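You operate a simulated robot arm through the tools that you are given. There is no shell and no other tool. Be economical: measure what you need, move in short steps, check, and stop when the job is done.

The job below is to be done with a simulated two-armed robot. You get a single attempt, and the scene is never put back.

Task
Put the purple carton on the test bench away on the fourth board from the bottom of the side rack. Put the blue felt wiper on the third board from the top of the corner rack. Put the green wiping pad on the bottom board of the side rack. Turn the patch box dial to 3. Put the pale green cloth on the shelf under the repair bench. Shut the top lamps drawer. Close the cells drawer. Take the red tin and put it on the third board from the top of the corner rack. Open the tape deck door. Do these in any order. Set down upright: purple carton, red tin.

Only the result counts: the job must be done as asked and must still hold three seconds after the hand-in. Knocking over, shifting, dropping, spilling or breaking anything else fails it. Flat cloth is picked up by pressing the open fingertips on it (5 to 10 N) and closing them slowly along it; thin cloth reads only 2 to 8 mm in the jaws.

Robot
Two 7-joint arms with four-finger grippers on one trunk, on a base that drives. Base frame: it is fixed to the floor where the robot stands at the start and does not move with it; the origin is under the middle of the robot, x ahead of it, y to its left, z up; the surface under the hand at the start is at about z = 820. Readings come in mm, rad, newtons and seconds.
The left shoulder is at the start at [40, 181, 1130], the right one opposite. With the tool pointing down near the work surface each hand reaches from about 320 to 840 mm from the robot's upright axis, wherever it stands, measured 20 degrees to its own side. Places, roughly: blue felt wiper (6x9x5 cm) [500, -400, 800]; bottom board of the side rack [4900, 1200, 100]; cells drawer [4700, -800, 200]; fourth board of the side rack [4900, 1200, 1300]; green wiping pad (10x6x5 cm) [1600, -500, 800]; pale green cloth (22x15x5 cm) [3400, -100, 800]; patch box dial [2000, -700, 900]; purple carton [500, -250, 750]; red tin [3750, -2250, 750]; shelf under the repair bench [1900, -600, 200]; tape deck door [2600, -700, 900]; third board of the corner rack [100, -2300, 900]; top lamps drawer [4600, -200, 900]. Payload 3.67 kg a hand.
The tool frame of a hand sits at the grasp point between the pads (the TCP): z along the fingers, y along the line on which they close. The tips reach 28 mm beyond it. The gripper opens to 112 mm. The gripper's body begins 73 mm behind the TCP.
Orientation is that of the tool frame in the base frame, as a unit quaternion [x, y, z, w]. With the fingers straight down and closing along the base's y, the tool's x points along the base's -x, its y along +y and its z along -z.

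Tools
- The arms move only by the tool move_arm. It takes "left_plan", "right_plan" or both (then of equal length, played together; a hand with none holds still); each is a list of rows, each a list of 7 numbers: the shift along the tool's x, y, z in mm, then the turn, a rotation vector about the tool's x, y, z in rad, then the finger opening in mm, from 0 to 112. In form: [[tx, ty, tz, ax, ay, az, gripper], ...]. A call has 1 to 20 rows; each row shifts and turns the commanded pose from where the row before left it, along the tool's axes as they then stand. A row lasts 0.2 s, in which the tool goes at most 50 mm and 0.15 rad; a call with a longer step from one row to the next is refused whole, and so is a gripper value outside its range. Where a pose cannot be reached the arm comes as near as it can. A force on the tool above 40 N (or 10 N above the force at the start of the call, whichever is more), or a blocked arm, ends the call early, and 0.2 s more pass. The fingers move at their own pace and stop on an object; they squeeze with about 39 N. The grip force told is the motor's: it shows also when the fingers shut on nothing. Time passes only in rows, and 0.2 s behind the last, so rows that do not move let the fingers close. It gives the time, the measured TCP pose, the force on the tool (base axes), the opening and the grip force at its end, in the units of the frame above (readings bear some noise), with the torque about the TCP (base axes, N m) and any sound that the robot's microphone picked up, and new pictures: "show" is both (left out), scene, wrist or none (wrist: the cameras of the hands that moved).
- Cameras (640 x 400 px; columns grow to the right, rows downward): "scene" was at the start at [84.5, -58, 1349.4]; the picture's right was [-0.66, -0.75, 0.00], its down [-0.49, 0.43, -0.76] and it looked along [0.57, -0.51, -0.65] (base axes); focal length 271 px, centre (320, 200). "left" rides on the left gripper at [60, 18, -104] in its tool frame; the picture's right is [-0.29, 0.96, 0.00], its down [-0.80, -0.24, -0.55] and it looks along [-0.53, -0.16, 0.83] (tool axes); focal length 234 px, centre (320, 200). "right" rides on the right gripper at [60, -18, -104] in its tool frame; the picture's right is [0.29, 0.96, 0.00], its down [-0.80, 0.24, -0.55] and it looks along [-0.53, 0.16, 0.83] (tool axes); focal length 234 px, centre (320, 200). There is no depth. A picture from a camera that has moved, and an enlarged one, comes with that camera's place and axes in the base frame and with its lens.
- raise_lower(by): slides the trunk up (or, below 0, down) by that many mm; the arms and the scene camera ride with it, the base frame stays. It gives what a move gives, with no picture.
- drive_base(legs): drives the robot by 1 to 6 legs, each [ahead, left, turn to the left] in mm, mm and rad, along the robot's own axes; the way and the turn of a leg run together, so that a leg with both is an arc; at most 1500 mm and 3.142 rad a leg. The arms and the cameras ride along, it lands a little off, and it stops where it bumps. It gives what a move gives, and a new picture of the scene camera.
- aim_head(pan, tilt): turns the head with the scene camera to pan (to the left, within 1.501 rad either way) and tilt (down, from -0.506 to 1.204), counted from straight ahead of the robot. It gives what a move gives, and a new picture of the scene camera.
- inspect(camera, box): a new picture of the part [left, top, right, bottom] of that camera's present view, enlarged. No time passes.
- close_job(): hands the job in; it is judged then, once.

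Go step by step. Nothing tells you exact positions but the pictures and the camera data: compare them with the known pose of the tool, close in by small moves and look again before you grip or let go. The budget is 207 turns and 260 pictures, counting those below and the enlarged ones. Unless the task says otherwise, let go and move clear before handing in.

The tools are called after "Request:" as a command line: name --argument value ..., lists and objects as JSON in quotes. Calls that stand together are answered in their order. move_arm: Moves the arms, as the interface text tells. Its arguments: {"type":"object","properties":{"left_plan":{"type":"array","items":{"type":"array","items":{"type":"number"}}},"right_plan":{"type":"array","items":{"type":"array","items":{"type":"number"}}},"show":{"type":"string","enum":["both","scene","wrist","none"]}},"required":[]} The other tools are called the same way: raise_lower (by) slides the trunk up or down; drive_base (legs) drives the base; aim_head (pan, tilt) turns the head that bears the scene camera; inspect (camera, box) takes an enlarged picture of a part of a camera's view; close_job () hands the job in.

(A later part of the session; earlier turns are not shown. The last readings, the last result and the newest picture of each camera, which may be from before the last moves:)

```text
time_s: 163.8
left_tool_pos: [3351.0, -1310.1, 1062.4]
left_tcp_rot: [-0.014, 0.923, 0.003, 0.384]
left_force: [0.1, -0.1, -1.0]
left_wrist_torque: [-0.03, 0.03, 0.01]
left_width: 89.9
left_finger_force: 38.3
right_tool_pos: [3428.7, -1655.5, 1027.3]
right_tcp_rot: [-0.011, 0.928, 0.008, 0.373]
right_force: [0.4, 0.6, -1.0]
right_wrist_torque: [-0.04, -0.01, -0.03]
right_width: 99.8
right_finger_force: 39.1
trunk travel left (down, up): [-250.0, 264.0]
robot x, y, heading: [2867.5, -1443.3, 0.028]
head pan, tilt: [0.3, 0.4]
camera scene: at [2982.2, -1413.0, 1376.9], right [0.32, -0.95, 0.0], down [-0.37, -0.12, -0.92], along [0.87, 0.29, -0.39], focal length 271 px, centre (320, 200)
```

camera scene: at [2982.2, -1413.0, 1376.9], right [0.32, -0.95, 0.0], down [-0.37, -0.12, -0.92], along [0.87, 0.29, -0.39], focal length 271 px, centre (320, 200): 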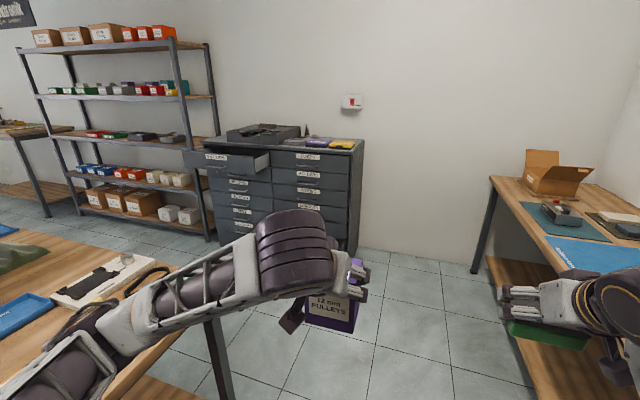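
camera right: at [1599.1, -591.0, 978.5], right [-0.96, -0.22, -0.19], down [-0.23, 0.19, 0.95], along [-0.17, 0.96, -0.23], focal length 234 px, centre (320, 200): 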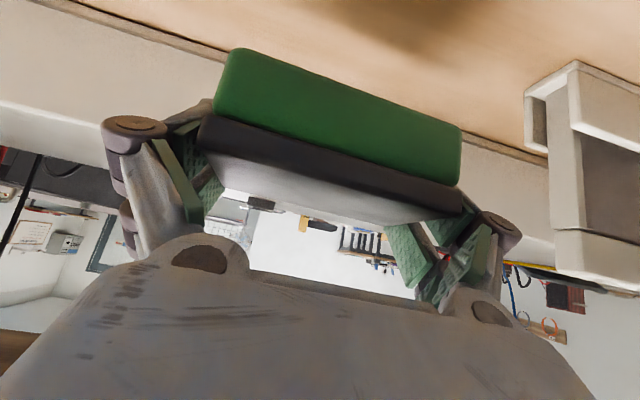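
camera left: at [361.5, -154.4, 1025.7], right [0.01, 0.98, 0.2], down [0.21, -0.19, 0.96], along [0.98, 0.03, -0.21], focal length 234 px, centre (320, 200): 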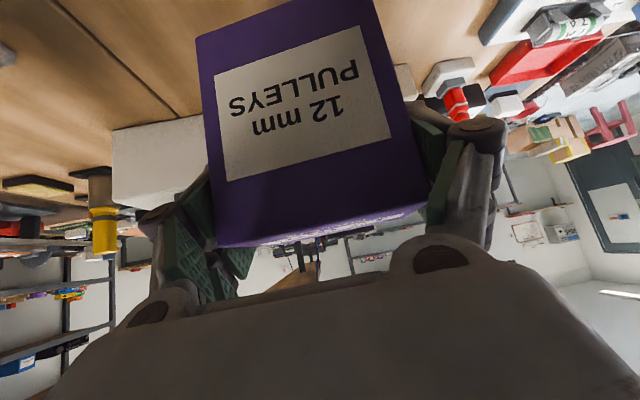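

I see the open lamps drawer cabinet ahead, the side rack beyond at left and the tin's bench at right. I drive on to x≈3700 and look left.

Request:
drive_base --legs '[[850, 0, -0.028]]'

Request:
aim_head --pan 1.1 --tilt 0.5

```text
time_s: 168.5
left_tool_pos: [4198.7, -1315.0, 1065.0]
left_tcp_rot: [0.001, 0.923, -0.003, 0.384]
left_force: [-0.7, -0.2, -2.9]
left_wrist_torque: [-0.02, 0.02, -0.02]
left_width: 89.6
left_finger_force: 39.1
right_tool_pos: [4267.7, -1661.0, 1028.3]
right_tcp_rot: [0.002, 0.928, 0.003, 0.373]
right_force: [0.2, 0.0, -1.2]
right_wrist_torque: [0.0, 0.0, -0.02]
right_width: 99.5
right_finger_force: 38.9
trunk travel left (down, up): [-250.0, 264.0]
robot x, y, heading: [3716.3, -1429.5, -0.008]
head pan, tilt: [0.3, 0.4]
camera scene: at [3828.4, -1407.1, 1376.9], right [0.29, -0.96, 0.0], down [-0.37, -0.11, -0.92], along [0.88, 0.27, -0.39], focal length 271 px, centre (320, 200)
```

scene: 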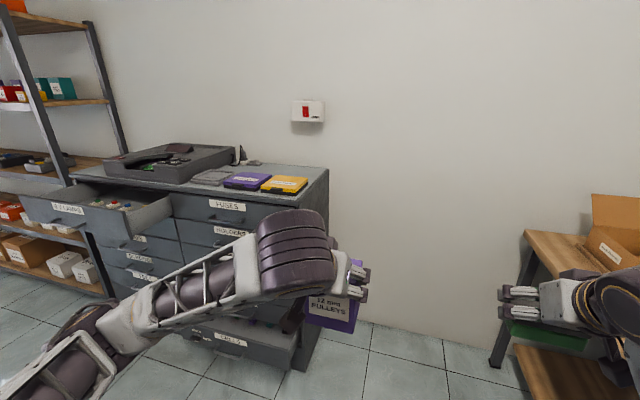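

```text
time_s: 169.6
left_tool_pos: [4199.0, -1314.5, 1063.8]
left_tcp_rot: [0.001, 0.923, -0.003, 0.384]
left_force: [0.2, 0.7, -2.1]
left_wrist_torque: [0.03, 0.06, 0.01]
left_width: 89.7
left_finger_force: 39.3
right_tool_pos: [4267.9, -1660.8, 1029.1]
right_tcp_rot: [0.002, 0.928, 0.003, 0.373]
right_force: [-0.1, 0.1, 0.0]
right_wrist_torque: [-0.02, -0.04, 0.0]
right_width: 99.5
right_finger_force: 39.0
trunk travel left (down, up): [-250.0, 264.0]
robot x, y, heading: [3716.6, -1435.7, -0.003]
head pan, tilt: [1.1, 0.499]
camera scene: at [3781.1, -1353.3, 1367.8], right [0.89, -0.46, 0.0], down [-0.22, -0.43, -0.88], along [0.4, 0.78, -0.48], focal length 271 px, centre (320, 200)
```

scene: 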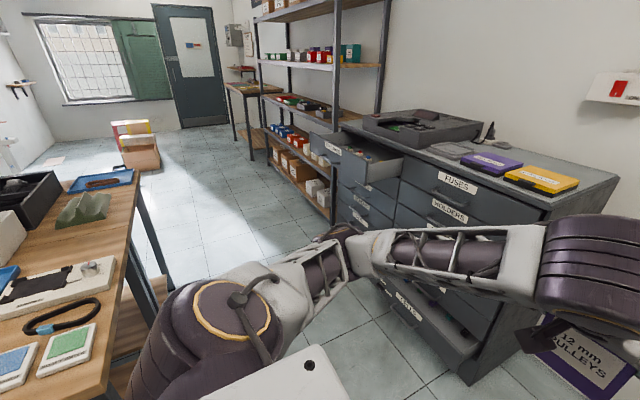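

Clear corridor between bench end (x≈3540) and cabinet. I turn left, pass through at x≈3950 and drive up toward the side rack.

Request:
drive_base --legs '[[0, 0, 1.571], [0, -230, 0], [1400, 0, 0], [1230, 0, 0], [0, 0, -1.571]]'

Request:
aim_head --pan 0.0 --tilt 0.35

```text
time_s: 192.7
left_tool_pos: [4442.2, 1319.6, 1063.3]
left_tcp_rot: [0.005, 0.923, -0.005, 0.384]
left_force: [0.3, -0.4, -2.1]
left_wrist_torque: [0.0, 0.01, 0.01]
left_width: 89.7
left_finger_force: 39.0
right_tool_pos: [4509.2, 971.2, 1028.7]
right_tcp_rot: [0.006, 0.928, 0.002, 0.373]
right_force: [0.6, -0.1, -0.1]
right_wrist_torque: [0.02, -0.02, 0.0]
right_width: 99.5
right_finger_force: 39.1
trunk travel left (down, up): [-250.0, 264.0]
robot x, y, heading: [3960.7, 1203.9, -0.014]
head pan, tilt: [1.1, 0.499]
camera scene: at [4024.7, 1283.9, 1367.8], right [0.89, -0.46, 0.0], down [-0.22, -0.42, -0.88], along [0.41, 0.78, -0.48], focal length 271 px, centre (320, 200)
```

scene: 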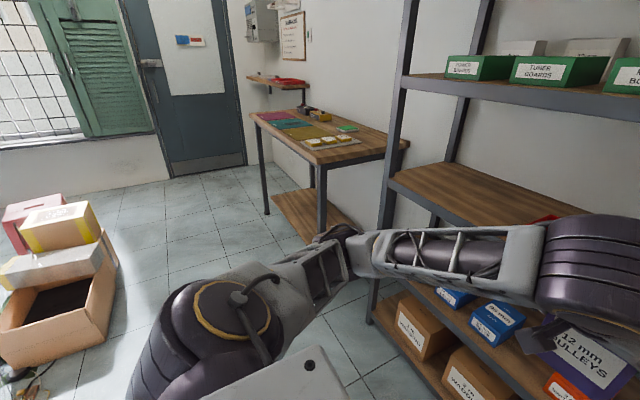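

```text
time_s: 194.0
left_tool_pos: [4443.2, 1319.0, 1063.3]
left_tcp_rot: [0.005, 0.923, -0.006, 0.384]
left_force: [0.8, -0.2, -2.4]
left_wrist_torque: [0.01, 0.02, 0.0]
left_width: 89.8
left_finger_force: 39.1
right_tool_pos: [4509.0, 970.6, 1029.5]
right_tcp_rot: [0.006, 0.928, 0.002, 0.374]
right_force: [0.5, 0.4, -1.6]
right_wrist_torque: [0.0, -0.01, 0.02]
right_width: 99.4
right_finger_force: 39.0
trunk travel left (down, up): [-250.0, 264.0]
robot x, y, heading: [3962.5, 1206.1, -0.011]
head pan, tilt: [0.0, 0.351]
camera scene: at [4075.5, 1202.4, 1381.4], right [-0.01, -1.0, 0.0], down [-0.34, 0.0, -0.94], along [0.94, -0.01, -0.34], focal length 271 px, centre (320, 200)
```

scene: 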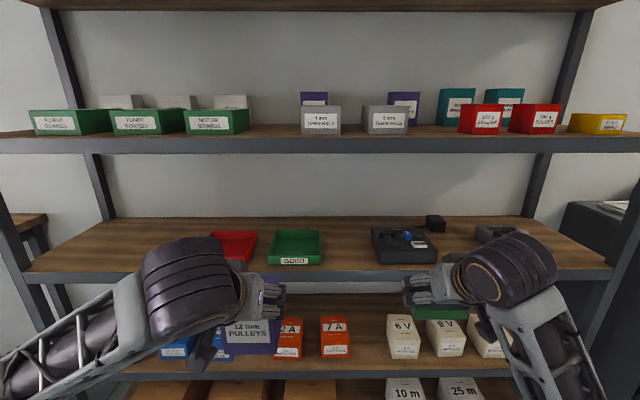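

The fourth board (row 138) has gaps among the boxes. I zoom to measure, while planning to raise the trunk.

Request:
inspect --camera "scene" --box '[220, 70, 420, 195]'

Request:
raise_lower --by 260

Request:
aim_head --pan 0.1 --tilt 0.55

```text
3.20 times, centred on (320, 132) of scene
camera zoom: at [4075.5, 1202.4, 1381.4], right [-0.01, -1.0, 0.0], down [-0.34, 0.0, -0.94], along [0.94, -0.01, -0.34], focal length 867 px, centre (320, 416)
```

zoom: 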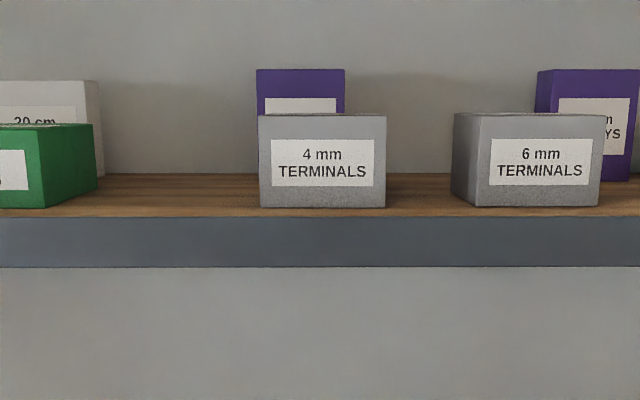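

```text
time_s: 196.7
left_tool_pos: [4442.4, 1318.6, 1322.6]
left_tcp_rot: [0.005, 0.923, -0.006, 0.385]
left_force: [-0.8, -0.4, -2.3]
left_wrist_torque: [-0.02, 0.02, 0.05]
left_width: 89.7
left_finger_force: 38.9
right_tool_pos: [4509.3, 972.5, 1287.9]
right_tcp_rot: [0.006, 0.928, 0.002, 0.373]
right_force: [-1.0, -0.5, -0.6]
right_wrist_torque: [0.01, -0.03, 0.01]
right_width: 99.3
right_finger_force: 38.9
trunk travel left (down, up): [-510.0, 4.0]
robot x, y, heading: [3963.4, 1205.8, -0.007]
head pan, tilt: [0.0, 0.351]
```

```text
time_s: 197.4
left_tool_pos: [4442.6, 1318.9, 1322.3]
left_tcp_rot: [0.005, 0.923, -0.005, 0.385]
left_force: [0.4, -1.0, -2.2]
left_wrist_torque: [0.04, 0.05, 0.01]
left_width: 89.8
left_finger_force: 38.4
right_tool_pos: [4508.3, 971.5, 1287.8]
right_tcp_rot: [0.005, 0.928, 0.002, 0.372]
right_force: [-0.8, -1.0, -0.8]
right_wrist_torque: [-0.05, 0.0, -0.01]
right_width: 99.4
right_finger_force: 39.1
trunk travel left (down, up): [-510.0, 4.0]
robot x, y, heading: [3959.5, 1208.1, -0.014]
head pan, tilt: [0.099, 0.55]
camera scene: at [4072.0, 1211.2, 1622.5], right [0.09, -1.0, 0.0], down [-0.52, -0.05, -0.85], along [0.85, 0.07, -0.52], focal length 271 px, centre (320, 200)
```

scene: 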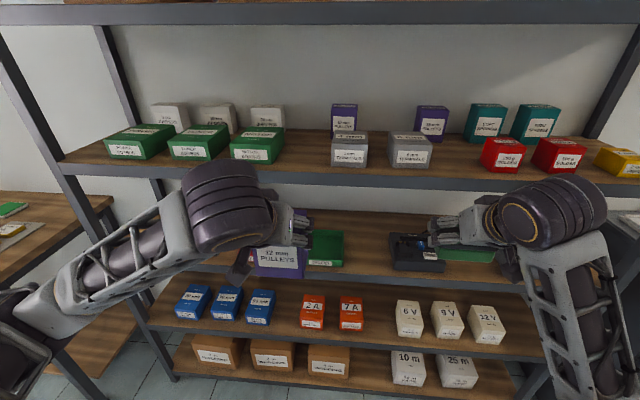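

Gap centre is y≈1320 (138 mm wide), board z≈1300, front x≈4745. I raise the left hand, pull the right back, and creep forward 80 mm.

Request:
move_arm --left_plan '[[-25, 0, -25, 0, 0, 0, 70], [-25, 0, -25, 0, 0, 0, 70], [-25, 0, -25, 0, 0, 0, 70]]' --right_plan '[[14, 0, -14, 0, 0, 0, 80], [14, 0, -14, 0, 0, 0, 80], [14, 0, -14, 0, 0, 0, 80]]' --show "none"

Request:
drive_base --legs '[[80, 0, 0.012]]'

```text
time_s: 198.2
left_tool_pos: [4441.3, 1319.0, 1429.8]
left_tcp_rot: [0.004, 0.923, -0.003, 0.384]
left_force: [-0.9, -0.7, -1.3]
left_wrist_torque: [0.01, 0.04, 0.02]
left_width: 89.6
left_finger_force: 38.8
right_tool_pos: [4448.2, 972.0, 1289.6]
right_tcp_rot: [0.006, 0.927, 0.003, 0.374]
right_force: [0.8, -0.7, -0.5]
right_wrist_torque: [0.03, -0.03, 0.03]
right_width: 99.6
right_finger_force: 39.2
trunk travel left (down, up): [-510.0, 4.0]
robot x, y, heading: [3960.0, 1206.7, -0.014]
head pan, tilt: [0.099, 0.55]
```

```text
time_s: 199.3
left_tool_pos: [4515.2, 1324.7, 1429.9]
left_tcp_rot: [0.0, 0.923, -0.003, 0.385]
left_force: [-1.3, 0.0, -2.1]
left_wrist_torque: [-0.03, -0.02, 0.01]
left_width: 89.9
left_finger_force: 38.8
right_tool_pos: [4524.7, 978.2, 1292.2]
right_tcp_rot: [0.0, 0.927, 0.004, 0.376]
right_force: [-0.7, 0.5, -0.3]
right_wrist_torque: [0.01, -0.04, 0.03]
right_width: 98.9
right_finger_force: 39.1
trunk travel left (down, up): [-510.0, 4.0]
robot x, y, heading: [4038.8, 1201.5, -0.002]
head pan, tilt: [0.099, 0.55]
camera scene: at [4144.2, 1212.0, 1622.9], right [0.1, -1.0, 0.0], down [-0.52, -0.05, -0.85], along [0.85, 0.08, -0.52], focal length 271 px, centre (320, 200)
```

scene: 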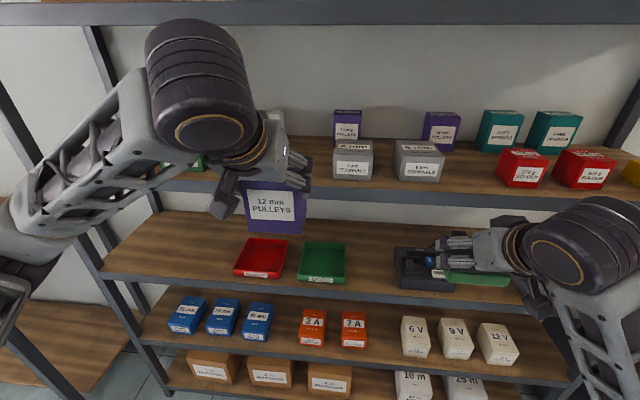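

I extend the left hand 200 mm toward the gap and look.

Request:
move_arm --left_plan '[[-28, 0, 28, 0, 0, 0, 70], [-28, 0, 28, 0, 0, 0, 70], [-28, 0, 28, 0, 0, 0, 70], [-28, 0, 28, 0, 0, 0, 70], [-28, 0, 28, 0, 0, 0, 70]]'

```text
time_s: 200.5
left_tool_pos: [4718.8, 1324.4, 1426.9]
left_tcp_rot: [-0.001, 0.924, -0.002, 0.383]
left_force: [0.6, 0.2, -2.5]
left_wrist_torque: [0.0, 0.04, -0.03]
left_width: 89.7
left_finger_force: 38.6
right_tool_pos: [4531.8, 977.9, 1289.0]
right_tcp_rot: [0.0, 0.928, 0.004, 0.374]
right_force: [0.2, -0.1, -0.8]
right_wrist_torque: [0.02, 0.02, -0.01]
right_width: 99.1
right_finger_force: 39.1
trunk travel left (down, up): [-510.0, 4.0]
robot x, y, heading: [4036.8, 1206.5, -0.003]
head pan, tilt: [0.099, 0.55]
camera scene: at [4150.7, 1211.5, 1622.4], right [0.1, -1.0, 0.0], down [-0.52, -0.05, -0.85], along [0.85, 0.08, -0.52], focal length 271 px, centre (320, 200)
camera left: at [4602.1, 1344.2, 1457.3], right [0.2, 0.96, 0.2], down [0.17, -0.24, 0.96], along [0.96, -0.16, -0.21], focal length 234 px, centre (320, 200)
```

scene: 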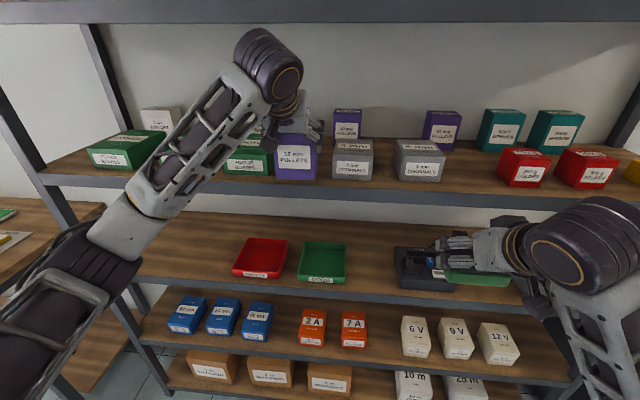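
left: 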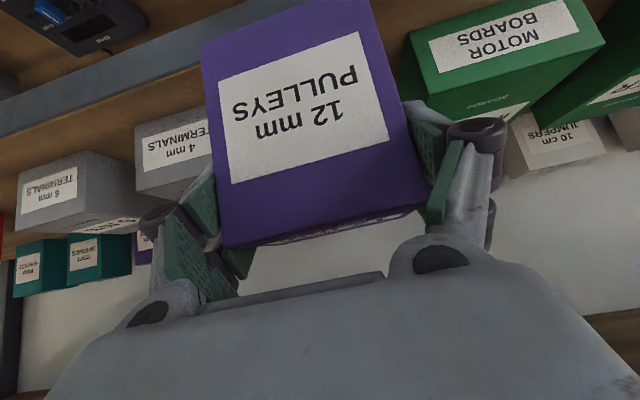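

Gap is ~168 mm (y 1250–1418); carton fits well. I go 80 mm in and lower.

Request:
move_arm --left_plan '[[-28, 3, 28, 0, 0, 0, 70], [-28, 3, 28, 0, 0, 0, 70], [5, 0, 5, 0, 0, 0, 70], [4, 0, 4, 0, 0, 0, 70]]'

```text
time_s: 201.5
left_tool_pos: [4796.1, 1331.4, 1417.5]
left_tcp_rot: [-0.001, 0.923, -0.002, 0.384]
left_force: [0.4, -0.5, -1.8]
left_wrist_torque: [0.01, 0.03, 0.0]
left_width: 89.8
left_finger_force: 39.0
right_tool_pos: [4529.3, 977.6, 1290.4]
right_tcp_rot: [0.001, 0.928, 0.004, 0.373]
right_force: [-1.1, -0.1, -0.5]
right_wrist_torque: [-0.03, 0.01, 0.01]
right_width: 99.2
right_finger_force: 39.4
trunk travel left (down, up): [-510.0, 4.0]
robot x, y, heading: [4038.0, 1207.3, 0.001]
head pan, tilt: [0.099, 0.55]
camera scene: at [4150.0, 1212.2, 1622.4], right [0.1, -1.0, 0.0], down [-0.52, -0.05, -0.85], along [0.85, 0.08, -0.52], focal length 271 px, centre (320, 200)
camera left: at [4679.2, 1350.0, 1447.0], right [0.2, 0.96, 0.2], down [0.17, -0.24, 0.96], along [0.96, -0.16, -0.21], focal length 234 px, centre (320, 200)
```

scene: 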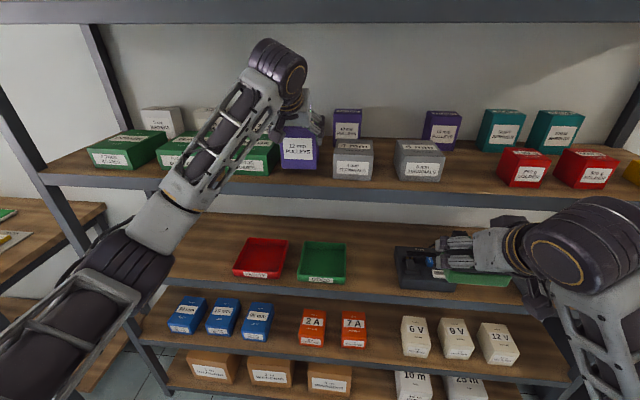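
left: 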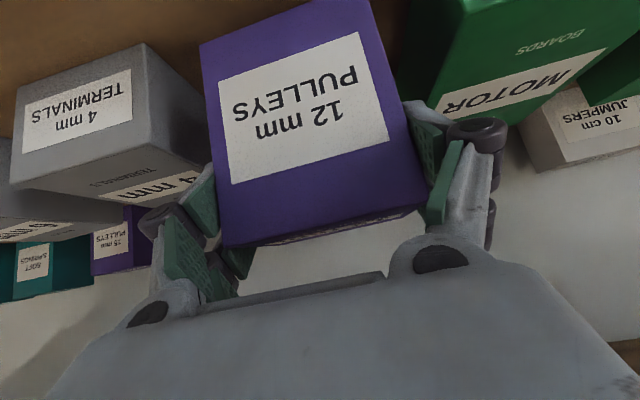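

In the gap. I lower in small steps to contact.

Request:
move_arm --left_plan '[[3, 0, 3, 0, 0, 0, 70], [2, 0, 2, 0, 0, 0, 70]]' --show "none"

Request:
move_arm --left_plan '[[1.5, 0, 1.5, 0, 0, 0, 70], [1.5, 0, 1.5, 0, 0, 0, 70]]' --show "none"

Request:
move_arm --left_plan '[[1.5, 0, 1.5, 0, 0, 0, 70], [1.5, 0, 1.5, 0, 0, 0, 70]]' --show "none"

```text
time_s: 202.1
left_tool_pos: [4796.5, 1329.9, 1410.5]
left_tcp_rot: [-0.001, 0.923, -0.002, 0.384]
left_force: [0.0, -0.2, -1.5]
left_wrist_torque: [-0.02, 0.01, 0.04]
left_width: 89.8
left_finger_force: 38.5
right_tool_pos: [4530.2, 978.5, 1289.6]
right_tcp_rot: [0.0, 0.928, 0.003, 0.373]
right_force: [-0.4, -0.4, 0.1]
right_wrist_torque: [-0.02, -0.06, 0.02]
right_width: 99.4
right_finger_force: 39.3
trunk travel left (down, up): [-510.0, 4.0]
robot x, y, heading: [4038.4, 1204.8, 0.003]
head pan, tilt: [0.099, 0.55]
```

```text
time_s: 202.7
left_tool_pos: [4797.6, 1331.5, 1405.5]
left_tcp_rot: [-0.001, 0.923, -0.002, 0.384]
left_force: [-0.8, -0.2, -2.5]
left_wrist_torque: [-0.02, 0.03, 0.0]
left_width: 89.9
left_finger_force: 39.1
right_tool_pos: [4529.3, 976.7, 1290.3]
right_tcp_rot: [0.0, 0.928, 0.004, 0.373]
right_force: [0.3, 0.2, -1.1]
right_wrist_torque: [0.0, -0.02, -0.03]
right_width: 99.4
right_finger_force: 38.5
trunk travel left (down, up): [-510.0, 4.0]
robot x, y, heading: [4039.9, 1207.6, -0.003]
head pan, tilt: [0.099, 0.55]
```

```text
time_s: 203.3
left_tool_pos: [4797.1, 1331.7, 1401.2]
left_tcp_rot: [-0.001, 0.923, -0.003, 0.384]
left_force: [-0.6, 0.3, -2.7]
left_wrist_torque: [-0.01, 0.02, -0.01]
left_width: 89.5
left_finger_force: 38.9
right_tool_pos: [4529.5, 978.4, 1289.2]
right_tcp_rot: [-0.001, 0.928, 0.004, 0.373]
right_force: [-0.2, -0.9, -1.0]
right_wrist_torque: [-0.02, 0.01, -0.02]
right_width: 99.5
right_finger_force: 38.7
trunk travel left (down, up): [-510.0, 4.0]
robot x, y, heading: [4040.0, 1205.1, -0.001]
head pan, tilt: [0.099, 0.55]
```

Request:
move_arm --left_plan '[[1.5, 0, 1.5, 0, 0, 0, 70], [1.5, 0, 1.5, 0, 0, 0, 70]]' --show "none"

Request:
move_arm --left_plan '[[1.5, 0, 1.5, 0, 0, 0, 70], [1.5, 0, 1.5, 0, 0, 0, 70]]' --show "wrist"

```text
time_s: 203.9
left_tool_pos: [4797.8, 1332.9, 1397.3]
left_tcp_rot: [-0.001, 0.923, -0.001, 0.385]
left_force: [0.4, -0.3, -2.2]
left_wrist_torque: [0.01, -0.01, -0.02]
left_width: 89.6
left_finger_force: 38.7
right_tool_pos: [4530.1, 978.5, 1289.6]
right_tcp_rot: [-0.001, 0.928, 0.005, 0.373]
right_force: [0.0, -0.3, -1.5]
right_wrist_torque: [0.02, 0.0, -0.03]
right_width: 99.5
right_finger_force: 39.3
trunk travel left (down, up): [-510.0, 4.0]
robot x, y, heading: [4039.4, 1205.0, 0.003]
head pan, tilt: [0.099, 0.55]
```

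```text
time_s: 204.5
left_tool_pos: [4797.2, 1331.1, 1392.4]
left_tcp_rot: [-0.001, 0.923, -0.002, 0.385]
left_force: [-0.1, -0.4, -1.9]
left_wrist_torque: [0.02, 0.05, 0.01]
left_width: 89.7
left_finger_force: 39.6
right_tool_pos: [4529.9, 977.3, 1290.0]
right_tcp_rot: [0.0, 0.928, 0.005, 0.373]
right_force: [-0.9, -0.3, -0.2]
right_wrist_torque: [-0.01, -0.02, -0.02]
right_width: 99.2
right_finger_force: 38.4
trunk travel left (down, up): [-510.0, 4.0]
robot x, y, heading: [4040.1, 1202.6, -0.002]
head pan, tilt: [0.099, 0.55]
camera left: at [4680.6, 1350.0, 1423.2], right [0.2, 0.96, 0.2], down [0.17, -0.24, 0.96], along [0.96, -0.16, -0.21], focal length 234 px, centre (320, 200)
```

left: 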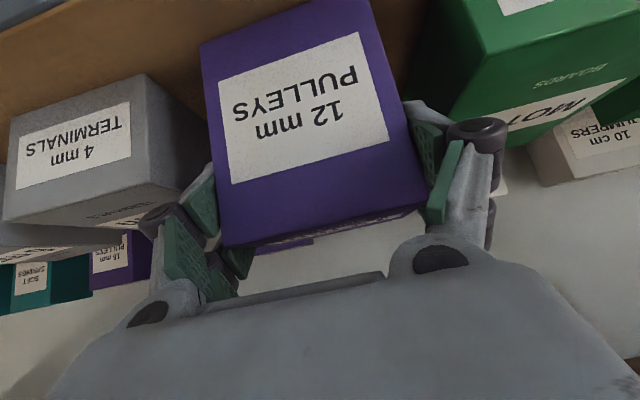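

Not yet touching; I keep lowering.

Request:
move_arm --left_plan '[[2, 0, 2, 0, 0, 0, 70], [2, 0, 2, 0, 0, 0, 70]]' --show "none"

Request:
move_arm --left_plan '[[1.5, 0, 1.5, 0, 0, 0, 70], [1.5, 0, 1.5, 0, 0, 0, 70]]' --show "none"

Request:
move_arm --left_plan '[[1.5, 0, 1.5, 0, 0, 0, 70], [1.5, 0, 1.5, 0, 0, 0, 70]]' --show "none"

```text
time_s: 205.1
left_tool_pos: [4796.6, 1330.3, 1389.1]
left_tcp_rot: [-0.001, 0.922, -0.003, 0.386]
left_force: [1.0, 0.2, 6.8]
left_wrist_torque: [0.42, -0.18, -0.09]
left_width: 89.6
left_finger_force: 39.0
right_tool_pos: [4529.2, 977.2, 1289.5]
right_tcp_rot: [0.0, 0.927, 0.004, 0.374]
right_force: [-0.1, 0.7, -1.0]
right_wrist_torque: [-0.01, 0.0, 0.01]
right_width: 99.4
right_finger_force: 39.4
trunk travel left (down, up): [-510.0, 4.0]
robot x, y, heading: [4037.0, 1203.9, -0.002]
head pan, tilt: [0.099, 0.55]
```

```text
time_s: 205.7
left_tool_pos: [4796.5, 1330.1, 1389.2]
left_tcp_rot: [0.0, 0.921, -0.003, 0.389]
left_force: [12.1, 1.0, 31.3]
left_wrist_torque: [0.79, -0.29, -0.23]
left_width: 89.8
left_finger_force: 39.1
right_tool_pos: [4529.2, 976.3, 1290.7]
right_tcp_rot: [0.001, 0.927, 0.004, 0.374]
right_force: [0.2, 0.8, -0.4]
right_wrist_torque: [0.04, -0.01, 0.0]
right_width: 99.6
right_finger_force: 38.6
trunk travel left (down, up): [-510.0, 4.0]
robot x, y, heading: [4039.2, 1203.4, 0.001]
head pan, tilt: [0.099, 0.55]
```

```text
time_s: 206.3
left_tool_pos: [4794.6, 1330.0, 1378.4]
left_tcp_rot: [-0.001, 0.924, -0.002, 0.383]
left_force: [-2.7, -0.4, 15.8]
left_wrist_torque: [-0.03, 0.15, -0.17]
left_width: 89.9
left_finger_force: 39.2
right_tool_pos: [4527.3, 976.6, 1290.4]
right_tcp_rot: [0.0, 0.927, 0.005, 0.374]
right_force: [0.3, 0.0, -0.2]
right_wrist_torque: [-0.01, 0.0, 0.02]
right_width: 99.5
right_finger_force: 39.3
trunk travel left (down, up): [-510.0, 4.0]
robot x, y, heading: [4037.3, 1206.5, 0.002]
head pan, tilt: [0.099, 0.55]
```

Carton rests on the board. I open and withdraw along the fingers.

Request:
move_arm --left_plan '[[0, 0, 0, 0, 0, 0, 94], [0, 0, 0, 0, 0, 0, 100], [0, 0, 0, 0, 0, 0, 104], [0, 0, -15, 0, 0, 0, 104], [0, 0, -30, 0, 0, 0, 104], [0, 0, -40, 0, 0, 0, 104], [10, 0, -40, 0, 0, 0, 104], [30, 0, -30, 0, 0, 0, 104], [30, 0, -30, 0, 0, 0, 104]]'

```text
time_s: 208.3
left_tool_pos: [4613.6, 1332.0, 1460.3]
left_tcp_rot: [-0.001, 0.923, -0.002, 0.384]
left_force: [0.6, 0.7, 0.5]
left_wrist_torque: [-0.02, -0.07, 0.01]
left_width: 103.8
left_finger_force: 0.0
right_tool_pos: [4528.3, 979.0, 1290.7]
right_tcp_rot: [0.0, 0.927, 0.004, 0.374]
right_force: [-0.5, -0.6, -0.2]
right_wrist_torque: [0.01, -0.04, -0.01]
right_width: 99.5
right_finger_force: 39.3
trunk travel left (down, up): [-510.0, 4.0]
robot x, y, heading: [4037.0, 1205.3, -0.001]
head pan, tilt: [0.099, 0.55]
camera scene: at [4147.9, 1212.7, 1622.6], right [0.1, -1.0, 0.0], down [-0.52, -0.05, -0.85], along [0.85, 0.08, -0.52], focal length 271 px, centre (320, 200)
camera left: at [4496.2, 1350.1, 1491.2], right [0.2, 0.96, 0.2], down [0.17, -0.24, 0.96], along [0.96, -0.16, -0.21], focal length 234 px, centre (320, 200)
```

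scene: 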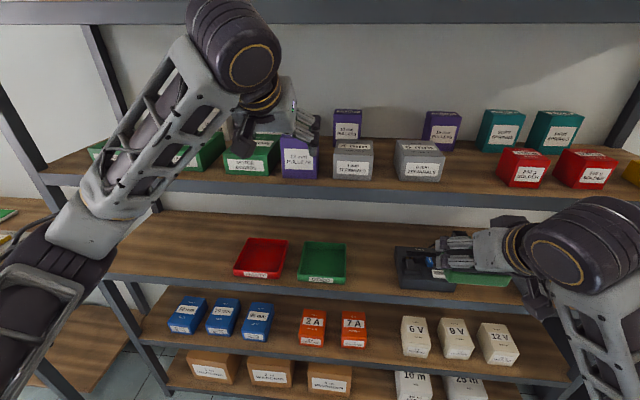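
left: 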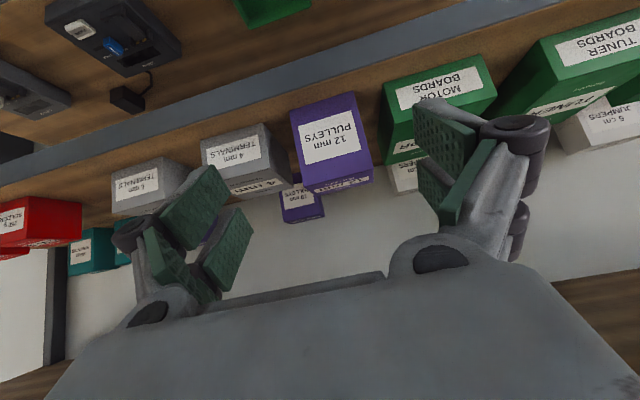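

The carton stands on the fourth board. Now the bottom board: I back off a bit, lower the trunk, and look.

Request:
drive_base --legs '[[-150, 0, 0]]'

Request:
raise_lower --by -500

Request:
aim_head --pan -0.1 --tilt 0.6

```text
time_s: 209.7
left_tool_pos: [4469.2, 1330.5, 1459.6]
left_tcp_rot: [-0.002, 0.924, -0.001, 0.383]
left_force: [0.1, -0.6, 0.0]
left_wrist_torque: [0.0, 0.02, -0.04]
left_width: 104.1
left_finger_force: 0.2
right_tool_pos: [4383.6, 980.1, 1288.1]
right_tcp_rot: [-0.001, 0.928, 0.004, 0.372]
right_force: [0.0, 0.9, -1.4]
right_wrist_torque: [-0.03, 0.01, -0.01]
right_width: 99.4
right_finger_force: 38.8
trunk travel left (down, up): [-510.0, 4.0]
robot x, y, heading: [3891.9, 1204.3, 0.003]
head pan, tilt: [0.099, 0.55]
camera scene: at [4004.2, 1211.9, 1622.1], right [0.1, -0.99, 0.0], down [-0.52, -0.05, -0.85], along [0.85, 0.09, -0.52], focal length 271 px, centre (320, 200)
```

scene: 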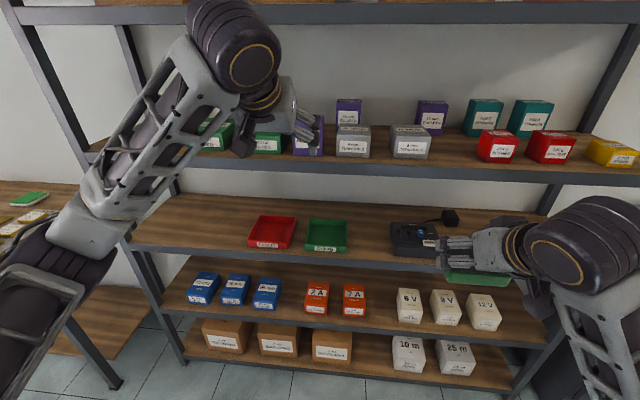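

```text
refused: -500 is not a number from -400 to 400
```

```text
time_s: 210.4
left_tool_pos: [4465.5, 1331.5, 1460.3]
left_tcp_rot: [-0.002, 0.923, -0.002, 0.385]
left_force: [0.1, -0.2, -0.1]
left_wrist_torque: [0.01, -0.02, 0.04]
left_width: 103.7
left_finger_force: 0.1
right_tool_pos: [4380.4, 979.1, 1290.7]
right_tcp_rot: [-0.001, 0.928, 0.005, 0.373]
right_force: [-0.1, 0.3, 0.2]
right_wrist_torque: [-0.01, -0.03, -0.01]
right_width: 99.3
right_finger_force: 38.5
trunk travel left (down, up): [-510.0, 4.0]
robot x, y, heading: [3889.3, 1203.6, 0.004]
head pan, tilt: [-0.099, 0.6]
camera scene: at [3998.5, 1194.4, 1618.0], right [-0.1, -1.0, 0.0], down [-0.56, 0.05, -0.83], along [0.82, -0.08, -0.56], focal length 271 px, centre (320, 200)
```

scene: 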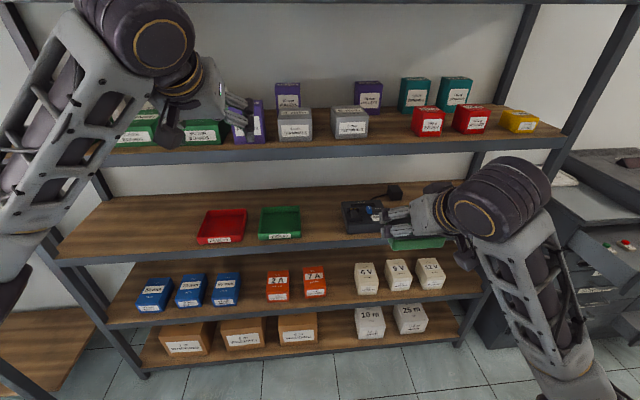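

There is a ~200 mm gap on the bottom board at y≈1024. I lower the trunk in two goes.

Request:
raise_lower --by -400

Request:
raise_lower --by -105

Request:
drive_base --legs '[[0, 45, -0.003]]'

```text
time_s: 214.2
left_tool_pos: [4466.0, 1331.0, 1059.9]
left_tcp_rot: [-0.002, 0.924, -0.002, 0.383]
left_force: [-0.3, 0.5, 0.4]
left_wrist_torque: [0.0, -0.01, 0.01]
left_width: 103.6
left_finger_force: 0.2
right_tool_pos: [4381.0, 978.3, 890.3]
right_tcp_rot: [-0.001, 0.928, 0.004, 0.373]
right_force: [0.0, -0.9, -0.5]
right_wrist_torque: [0.02, 0.0, -0.04]
right_width: 99.4
right_finger_force: 39.3
trunk travel left (down, up): [-110.0, 404.0]
robot x, y, heading: [3889.0, 1206.1, 0.001]
head pan, tilt: [-0.099, 0.6]
```

```text
time_s: 215.6
left_tool_pos: [4466.1, 1332.0, 956.6]
left_tcp_rot: [-0.001, 0.923, -0.002, 0.384]
left_force: [0.8, 0.1, -0.1]
left_wrist_torque: [-0.01, 0.0, 0.0]
left_width: 104.0
left_finger_force: 0.0
right_tool_pos: [4381.4, 978.7, 784.6]
right_tcp_rot: [-0.001, 0.927, 0.004, 0.374]
right_force: [0.2, -0.3, -0.3]
right_wrist_torque: [0.02, -0.01, 0.03]
right_width: 99.5
right_finger_force: 39.0
trunk travel left (down, up): [-5.0, 509.0]
robot x, y, heading: [3889.0, 1203.8, -0.003]
head pan, tilt: [-0.099, 0.6]
```

```text
time_s: 216.5
left_tool_pos: [4466.1, 1377.8, 956.8]
left_tcp_rot: [-0.001, 0.923, -0.003, 0.384]
left_force: [0.1, 0.5, 1.1]
left_wrist_torque: [-0.01, -0.02, -0.05]
left_width: 104.0
left_finger_force: 0.1
right_tool_pos: [4380.4, 1024.1, 785.2]
right_tcp_rot: [0.0, 0.928, 0.003, 0.373]
right_force: [-0.4, 1.3, 0.2]
right_wrist_torque: [0.0, 0.03, -0.05]
right_width: 99.2
right_finger_force: 38.7
trunk travel left (down, up): [-5.0, 509.0]
robot x, y, heading: [3891.2, 1252.6, 0.001]
head pan, tilt: [-0.099, 0.6]
camera scene: at [3999.0, 1241.0, 1114.0], right [-0.1, -0.99, 0.0], down [-0.56, 0.06, -0.82], along [0.82, -0.08, -0.57], focal length 271 px, centre (320, 200)
```

scene: 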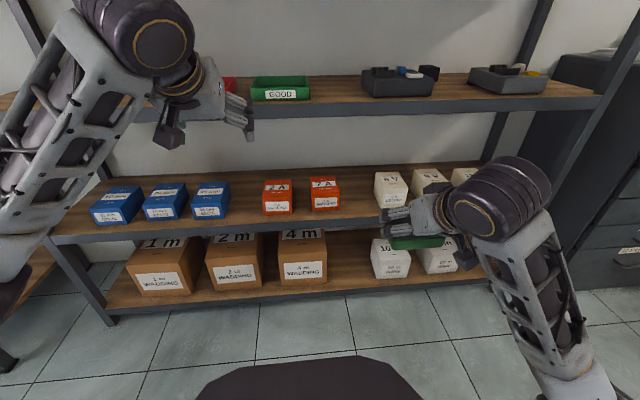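

Gap on the bottom board is y≈942–1134. The base is big (front ≈490 mm, top z≈315), so I lower the right hand well out in front here, before driving in low.

Request:
move_arm --right_plan '[[21.4, 1, 42.2, 0, 0, 0, 80], [21.4, 1, 42.2, 0, 0, 0, 80], [21.4, 1, 42.2, 0, 0, 0, 80], [21.4, 1, 42.2, 0, 0, 0, 80], [21.4, 1, 42.2, 0, 0, 0, 80], [21.4, 1, 42.2, 0, 0, 0, 80], [21.4, 1, 42.2, 0, 0, 0, 80], [21.4, 1, 42.2, 0, 0, 0, 80], [21.4, 1, 42.2, 0, 0, 0, 80], [21.4, 1, 42.2, 0, 0, 0, 80], [21.4, 1, 42.2, 0, 0, 0, 80]]' --left_plan '[[8, 0, -8, 0, 0, 0, 104], [8, 0, -8, 0, 0, 0, 104], [8, 0, -8, 0, 0, 0, 104], [8, 0, -8, 0, 0, 0, 104], [8, 0, -8, 0, 0, 0, 104], [8, 0, -8, 0, 0, 0, 104], [8, 0, -8, 0, 0, 0, 104], [8, 0, -8, 0, 0, 0, 104], [8, 0, -8, 0, 0, 0, 104], [8, 0, -8, 0, 0, 0, 104], [0, 0, 0, 0, 0, 0, 104]]' --show "scene"

```text
time_s: 218.9
left_tool_pos: [4352.8, 1374.8, 955.0]
left_tcp_rot: [-0.001, 0.924, -0.002, 0.384]
left_force: [0.5, 0.6, 0.2]
left_wrist_torque: [-0.04, 0.03, -0.03]
left_width: 103.8
left_finger_force: 0.1
right_tool_pos: [4534.0, 1038.0, 286.2]
right_tcp_rot: [0.0, 0.927, 0.003, 0.374]
right_force: [-0.2, -0.2, -0.5]
right_wrist_torque: [0.03, 0.02, 0.0]
right_width: 99.5
right_finger_force: 39.1
trunk travel left (down, up): [-5.0, 509.0]
robot x, y, heading: [3890.6, 1248.3, -0.003]
head pan, tilt: [-0.099, 0.6]
camera scene: at [3999.4, 1239.7, 1114.0], right [-0.1, -0.99, 0.0], down [-0.56, 0.06, -0.82], along [0.82, -0.08, -0.57], focal length 271 px, centre (320, 200)
```

scene: 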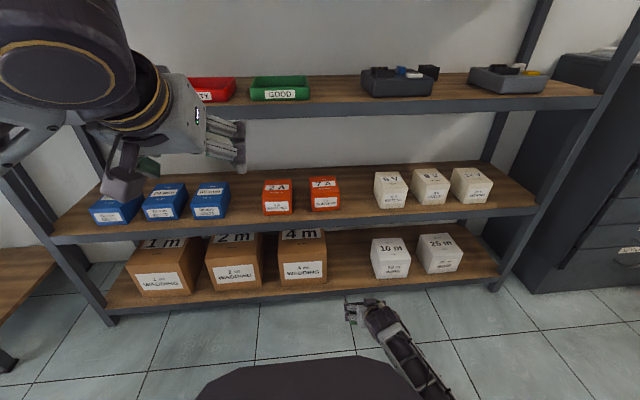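

Request:
move_arm --right_plan '[[16, 0, 41, 0, 0, 0, 80], [16, 0, 41, 0, 0, 0, 80]]' --show "none"

Request:
drive_base --legs '[[130, 0, 0]]'

Request:
inspect --camera "right" --box '[0, 0, 640, 400]'

```text
time_s: 219.5
left_tool_pos: [4352.6, 1375.6, 955.4]
left_tcp_rot: [-0.001, 0.923, -0.002, 0.384]
left_force: [-0.3, 0.3, 0.4]
left_wrist_torque: [0.02, 0.02, 0.02]
left_width: 103.9
left_finger_force: 0.1
right_tool_pos: [4565.3, 1038.0, 204.4]
right_tcp_rot: [-0.001, 0.928, 0.005, 0.373]
right_force: [-0.6, 0.6, -2.0]
right_wrist_torque: [0.0, -0.04, 0.02]
right_width: 99.4
right_finger_force: 39.2
trunk travel left (down, up): [-5.0, 509.0]
robot x, y, heading: [3891.1, 1244.9, -0.002]
head pan, tilt: [-0.099, 0.6]
```

```text
time_s: 220.8
left_tool_pos: [4486.1, 1375.8, 955.4]
left_tcp_rot: [0.0, 0.924, -0.003, 0.383]
left_force: [-0.3, 0.3, -0.1]
left_wrist_torque: [0.01, 0.01, 0.01]
left_width: 103.8
left_finger_force: 0.1
right_tool_pos: [4697.6, 1038.3, 204.7]
right_tcp_rot: [0.0, 0.928, 0.004, 0.374]
right_force: [-0.3, 0.8, -1.7]
right_wrist_torque: [0.0, 0.03, -0.02]
right_width: 99.5
right_finger_force: 38.9
trunk travel left (down, up): [-5.0, 509.0]
robot x, y, heading: [4021.3, 1250.5, 0.002]
head pan, tilt: [-0.099, 0.6]
camera scene: at [4132.2, 1239.7, 1113.9], right [-0.1, -1.0, 0.0], down [-0.56, 0.06, -0.82], along [0.82, -0.08, -0.57], focal length 271 px, centre (320, 200)
```

scene: 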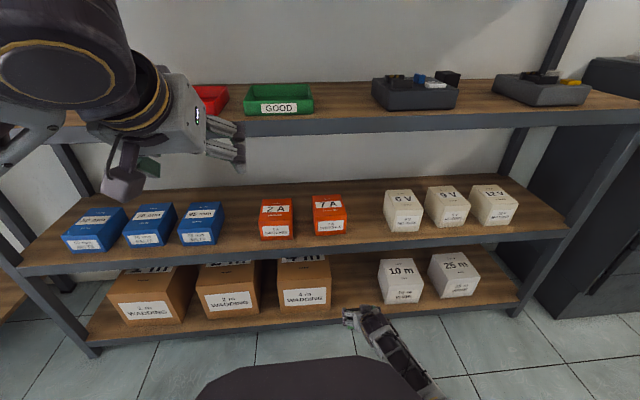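

```text
1.00 times, centred on (320, 200) of right (not enlarged: the box is as wide or as high as the picture)
camera zoom: at [4582.6, 1018.0, 238.0], right [-0.21, 0.96, -0.19], down [0.19, 0.23, 0.95], along [0.96, 0.17, -0.23], focal length 234 px, centre (320, 200)
```

zoom: 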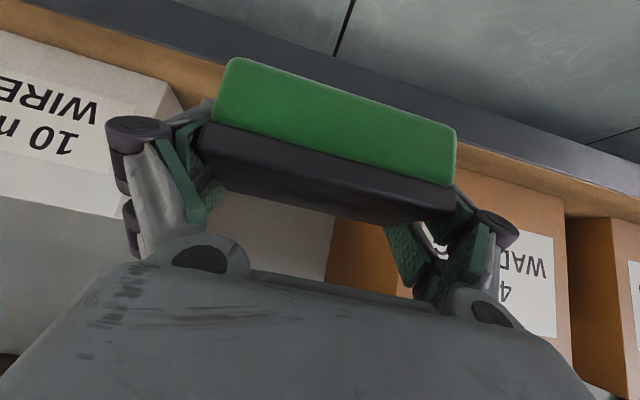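

Pad is centred on the gap. I drive 95 mm further in and check.

Request:
drive_base --legs '[[97, 0, 0]]'

Request:
inspect --camera "right" --box '[0, 0, 640, 400]'

```text
time_s: 222.0
left_tool_pos: [4582.7, 1374.5, 956.0]
left_tcp_rot: [0.0, 0.923, -0.003, 0.384]
left_force: [0.4, -0.2, -1.2]
left_wrist_torque: [0.02, 0.03, 0.02]
left_width: 103.9
left_finger_force: 0.1
right_tool_pos: [4793.9, 1036.3, 204.9]
right_tcp_rot: [0.001, 0.928, 0.003, 0.372]
right_force: [0.0, -0.6, -1.0]
right_wrist_torque: [0.02, 0.0, -0.02]
right_width: 99.5
right_finger_force: 39.2
trunk travel left (down, up): [-5.0, 509.0]
robot x, y, heading: [4116.6, 1247.4, -0.002]
head pan, tilt: [-0.099, 0.6]
camera scene: at [4228.9, 1239.4, 1113.8], right [-0.1, -0.99, 0.0], down [-0.56, 0.06, -0.82], along [0.82, -0.08, -0.57], focal length 271 px, centre (320, 200)
```

scene: 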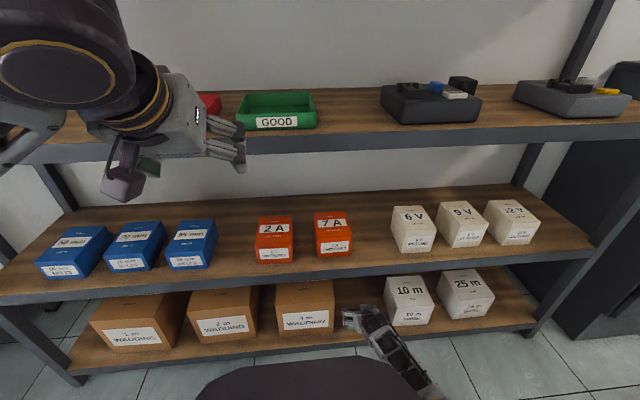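

```text
1.00 times, centred on (320, 200) of right (not enlarged: the box is as wide or as high as the picture)
camera zoom: at [4678.5, 1016.7, 237.8], right [-0.21, 0.96, -0.19], down [0.19, 0.23, 0.95], along [0.96, 0.16, -0.23], focal length 234 px, centre (320, 200)
```

zoom: 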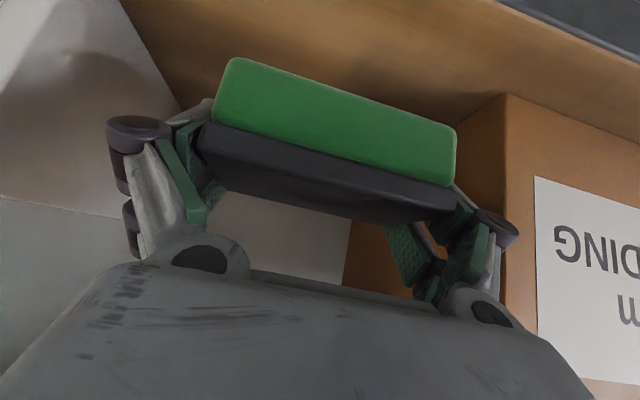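

Plenty of room both sides. I lower toward the board.

Request:
move_arm --right_plan '[[10, 0, 10, 0, 0, 0, 80], [10, 0, 10, 0, 0, 0, 80], [7, 0, 7, 0, 0, 0, 80]]' --show "none"

Request:
move_arm --right_plan '[[3, 0, 3, 0, 0, 0, 80], [3, 0, 3, 0, 0, 0, 80]]' --show "none"

Request:
move_arm --right_plan '[[2, 0, 2, 0, 0, 0, 80], [2, 0, 2, 0, 0, 0, 80]]' --show "none"

Request:
move_arm --right_plan '[[2, 0, 2, 0, 0, 0, 80], [2, 0, 2, 0, 0, 0, 80]]' --show "none"

```text
time_s: 222.8
left_tool_pos: [4581.3, 1373.8, 956.2]
left_tcp_rot: [0.0, 0.923, -0.003, 0.384]
left_force: [-0.4, -0.4, 0.2]
left_wrist_torque: [0.01, 0.03, -0.01]
left_width: 103.8
left_finger_force: 0.0
right_tool_pos: [4792.6, 1037.5, 166.1]
right_tcp_rot: [0.0, 0.928, 0.005, 0.373]
right_force: [-0.1, -0.7, -0.7]
right_wrist_torque: [0.0, 0.01, -0.03]
right_width: 99.5
right_finger_force: 39.1
trunk travel left (down, up): [-5.0, 509.0]
robot x, y, heading: [4121.0, 1248.7, -0.004]
head pan, tilt: [-0.099, 0.6]
```

```text
time_s: 223.4
left_tool_pos: [4582.0, 1374.0, 955.9]
left_tcp_rot: [0.0, 0.923, -0.003, 0.384]
left_force: [-0.2, 0.3, 0.1]
left_wrist_torque: [-0.01, 0.01, 0.0]
left_width: 104.2
left_finger_force: 0.1
right_tool_pos: [4793.6, 1036.8, 158.0]
right_tcp_rot: [0.001, 0.928, 0.004, 0.372]
right_force: [0.3, -0.3, -1.4]
right_wrist_torque: [0.02, -0.02, 0.01]
right_width: 99.5
right_finger_force: 38.6
trunk travel left (down, up): [-5.0, 509.0]
robot x, y, heading: [4117.5, 1251.8, -0.006]
head pan, tilt: [-0.099, 0.6]
```

```text
time_s: 224.0
left_tool_pos: [4581.0, 1375.7, 955.2]
left_tcp_rot: [-0.001, 0.923, -0.003, 0.385]
left_force: [-0.4, 0.1, 0.1]
left_wrist_torque: [-0.01, 0.01, -0.01]
left_width: 103.6
left_finger_force: 0.1
right_tool_pos: [4792.0, 1035.4, 153.4]
right_tcp_rot: [0.002, 0.927, 0.003, 0.374]
right_force: [-1.3, -0.9, 4.2]
right_wrist_torque: [0.14, -0.04, -0.02]
right_width: 99.1
right_finger_force: 39.0
trunk travel left (down, up): [-5.0, 509.0]
robot x, y, heading: [4118.4, 1251.3, 0.002]
head pan, tilt: [-0.099, 0.6]
```

```text
time_s: 224.6
left_tool_pos: [4577.5, 1374.3, 956.9]
left_tcp_rot: [0.0, 0.923, -0.003, 0.384]
left_force: [-0.5, -0.7, 0.5]
left_wrist_torque: [0.0, -0.01, 0.01]
left_width: 104.1
left_finger_force: 0.0
right_tool_pos: [4795.2, 1036.0, 152.9]
right_tcp_rot: [0.001, 0.926, 0.004, 0.378]
right_force: [-10.3, -2.1, 34.9]
right_wrist_torque: [-0.04, 0.05, -0.11]
right_width: 99.8
right_finger_force: 39.4
trunk travel left (down, up): [-5.0, 509.0]
robot x, y, heading: [4116.1, 1250.8, -0.001]
head pan, tilt: [-0.099, 0.6]
```

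Contact. I ease pressure, open, and withdraw along the fingers, then back out.

Request:
move_arm --right_plan '[[-1, 0, -1, 0, 0, 0, 80], [0, 0, 0, 0, 0, 0, 106], [0, 0, 0, 0, 0, 0, 112], [0, 0, 0, 0, 0, 0, 112], [0, 0, -15, 0, 0, 0, 112], [0, 0, -25, 0, 0, 0, 112], [0, 0, -30, 0, 0, 0, 112]]' --show "wrist"

```text
time_s: 226.2
left_tool_pos: [4580.0, 1375.1, 957.5]
left_tcp_rot: [-0.001, 0.923, -0.002, 0.384]
left_force: [0.4, -0.3, -0.6]
left_wrist_torque: [-0.04, -0.01, -0.03]
left_width: 104.1
left_finger_force: 0.0
right_tool_pos: [4743.5, 1036.5, 201.0]
right_tcp_rot: [0.0, 0.928, 0.005, 0.372]
right_force: [0.5, -0.6, 0.1]
right_wrist_torque: [0.0, -0.01, 0.02]
right_width: 112.2
right_finger_force: 0.1
trunk travel left (down, up): [-5.0, 509.0]
robot x, y, heading: [4120.5, 1251.6, -0.003]
head pan, tilt: [-0.099, 0.6]
camera right: at [4629.0, 1016.6, 234.2], right [-0.21, 0.96, -0.19], down [0.19, 0.23, 0.95], along [0.96, 0.16, -0.23], focal length 234 px, centre (320, 200)
```

right: 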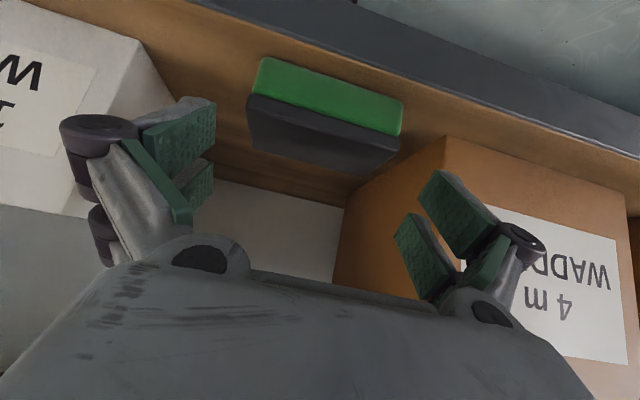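

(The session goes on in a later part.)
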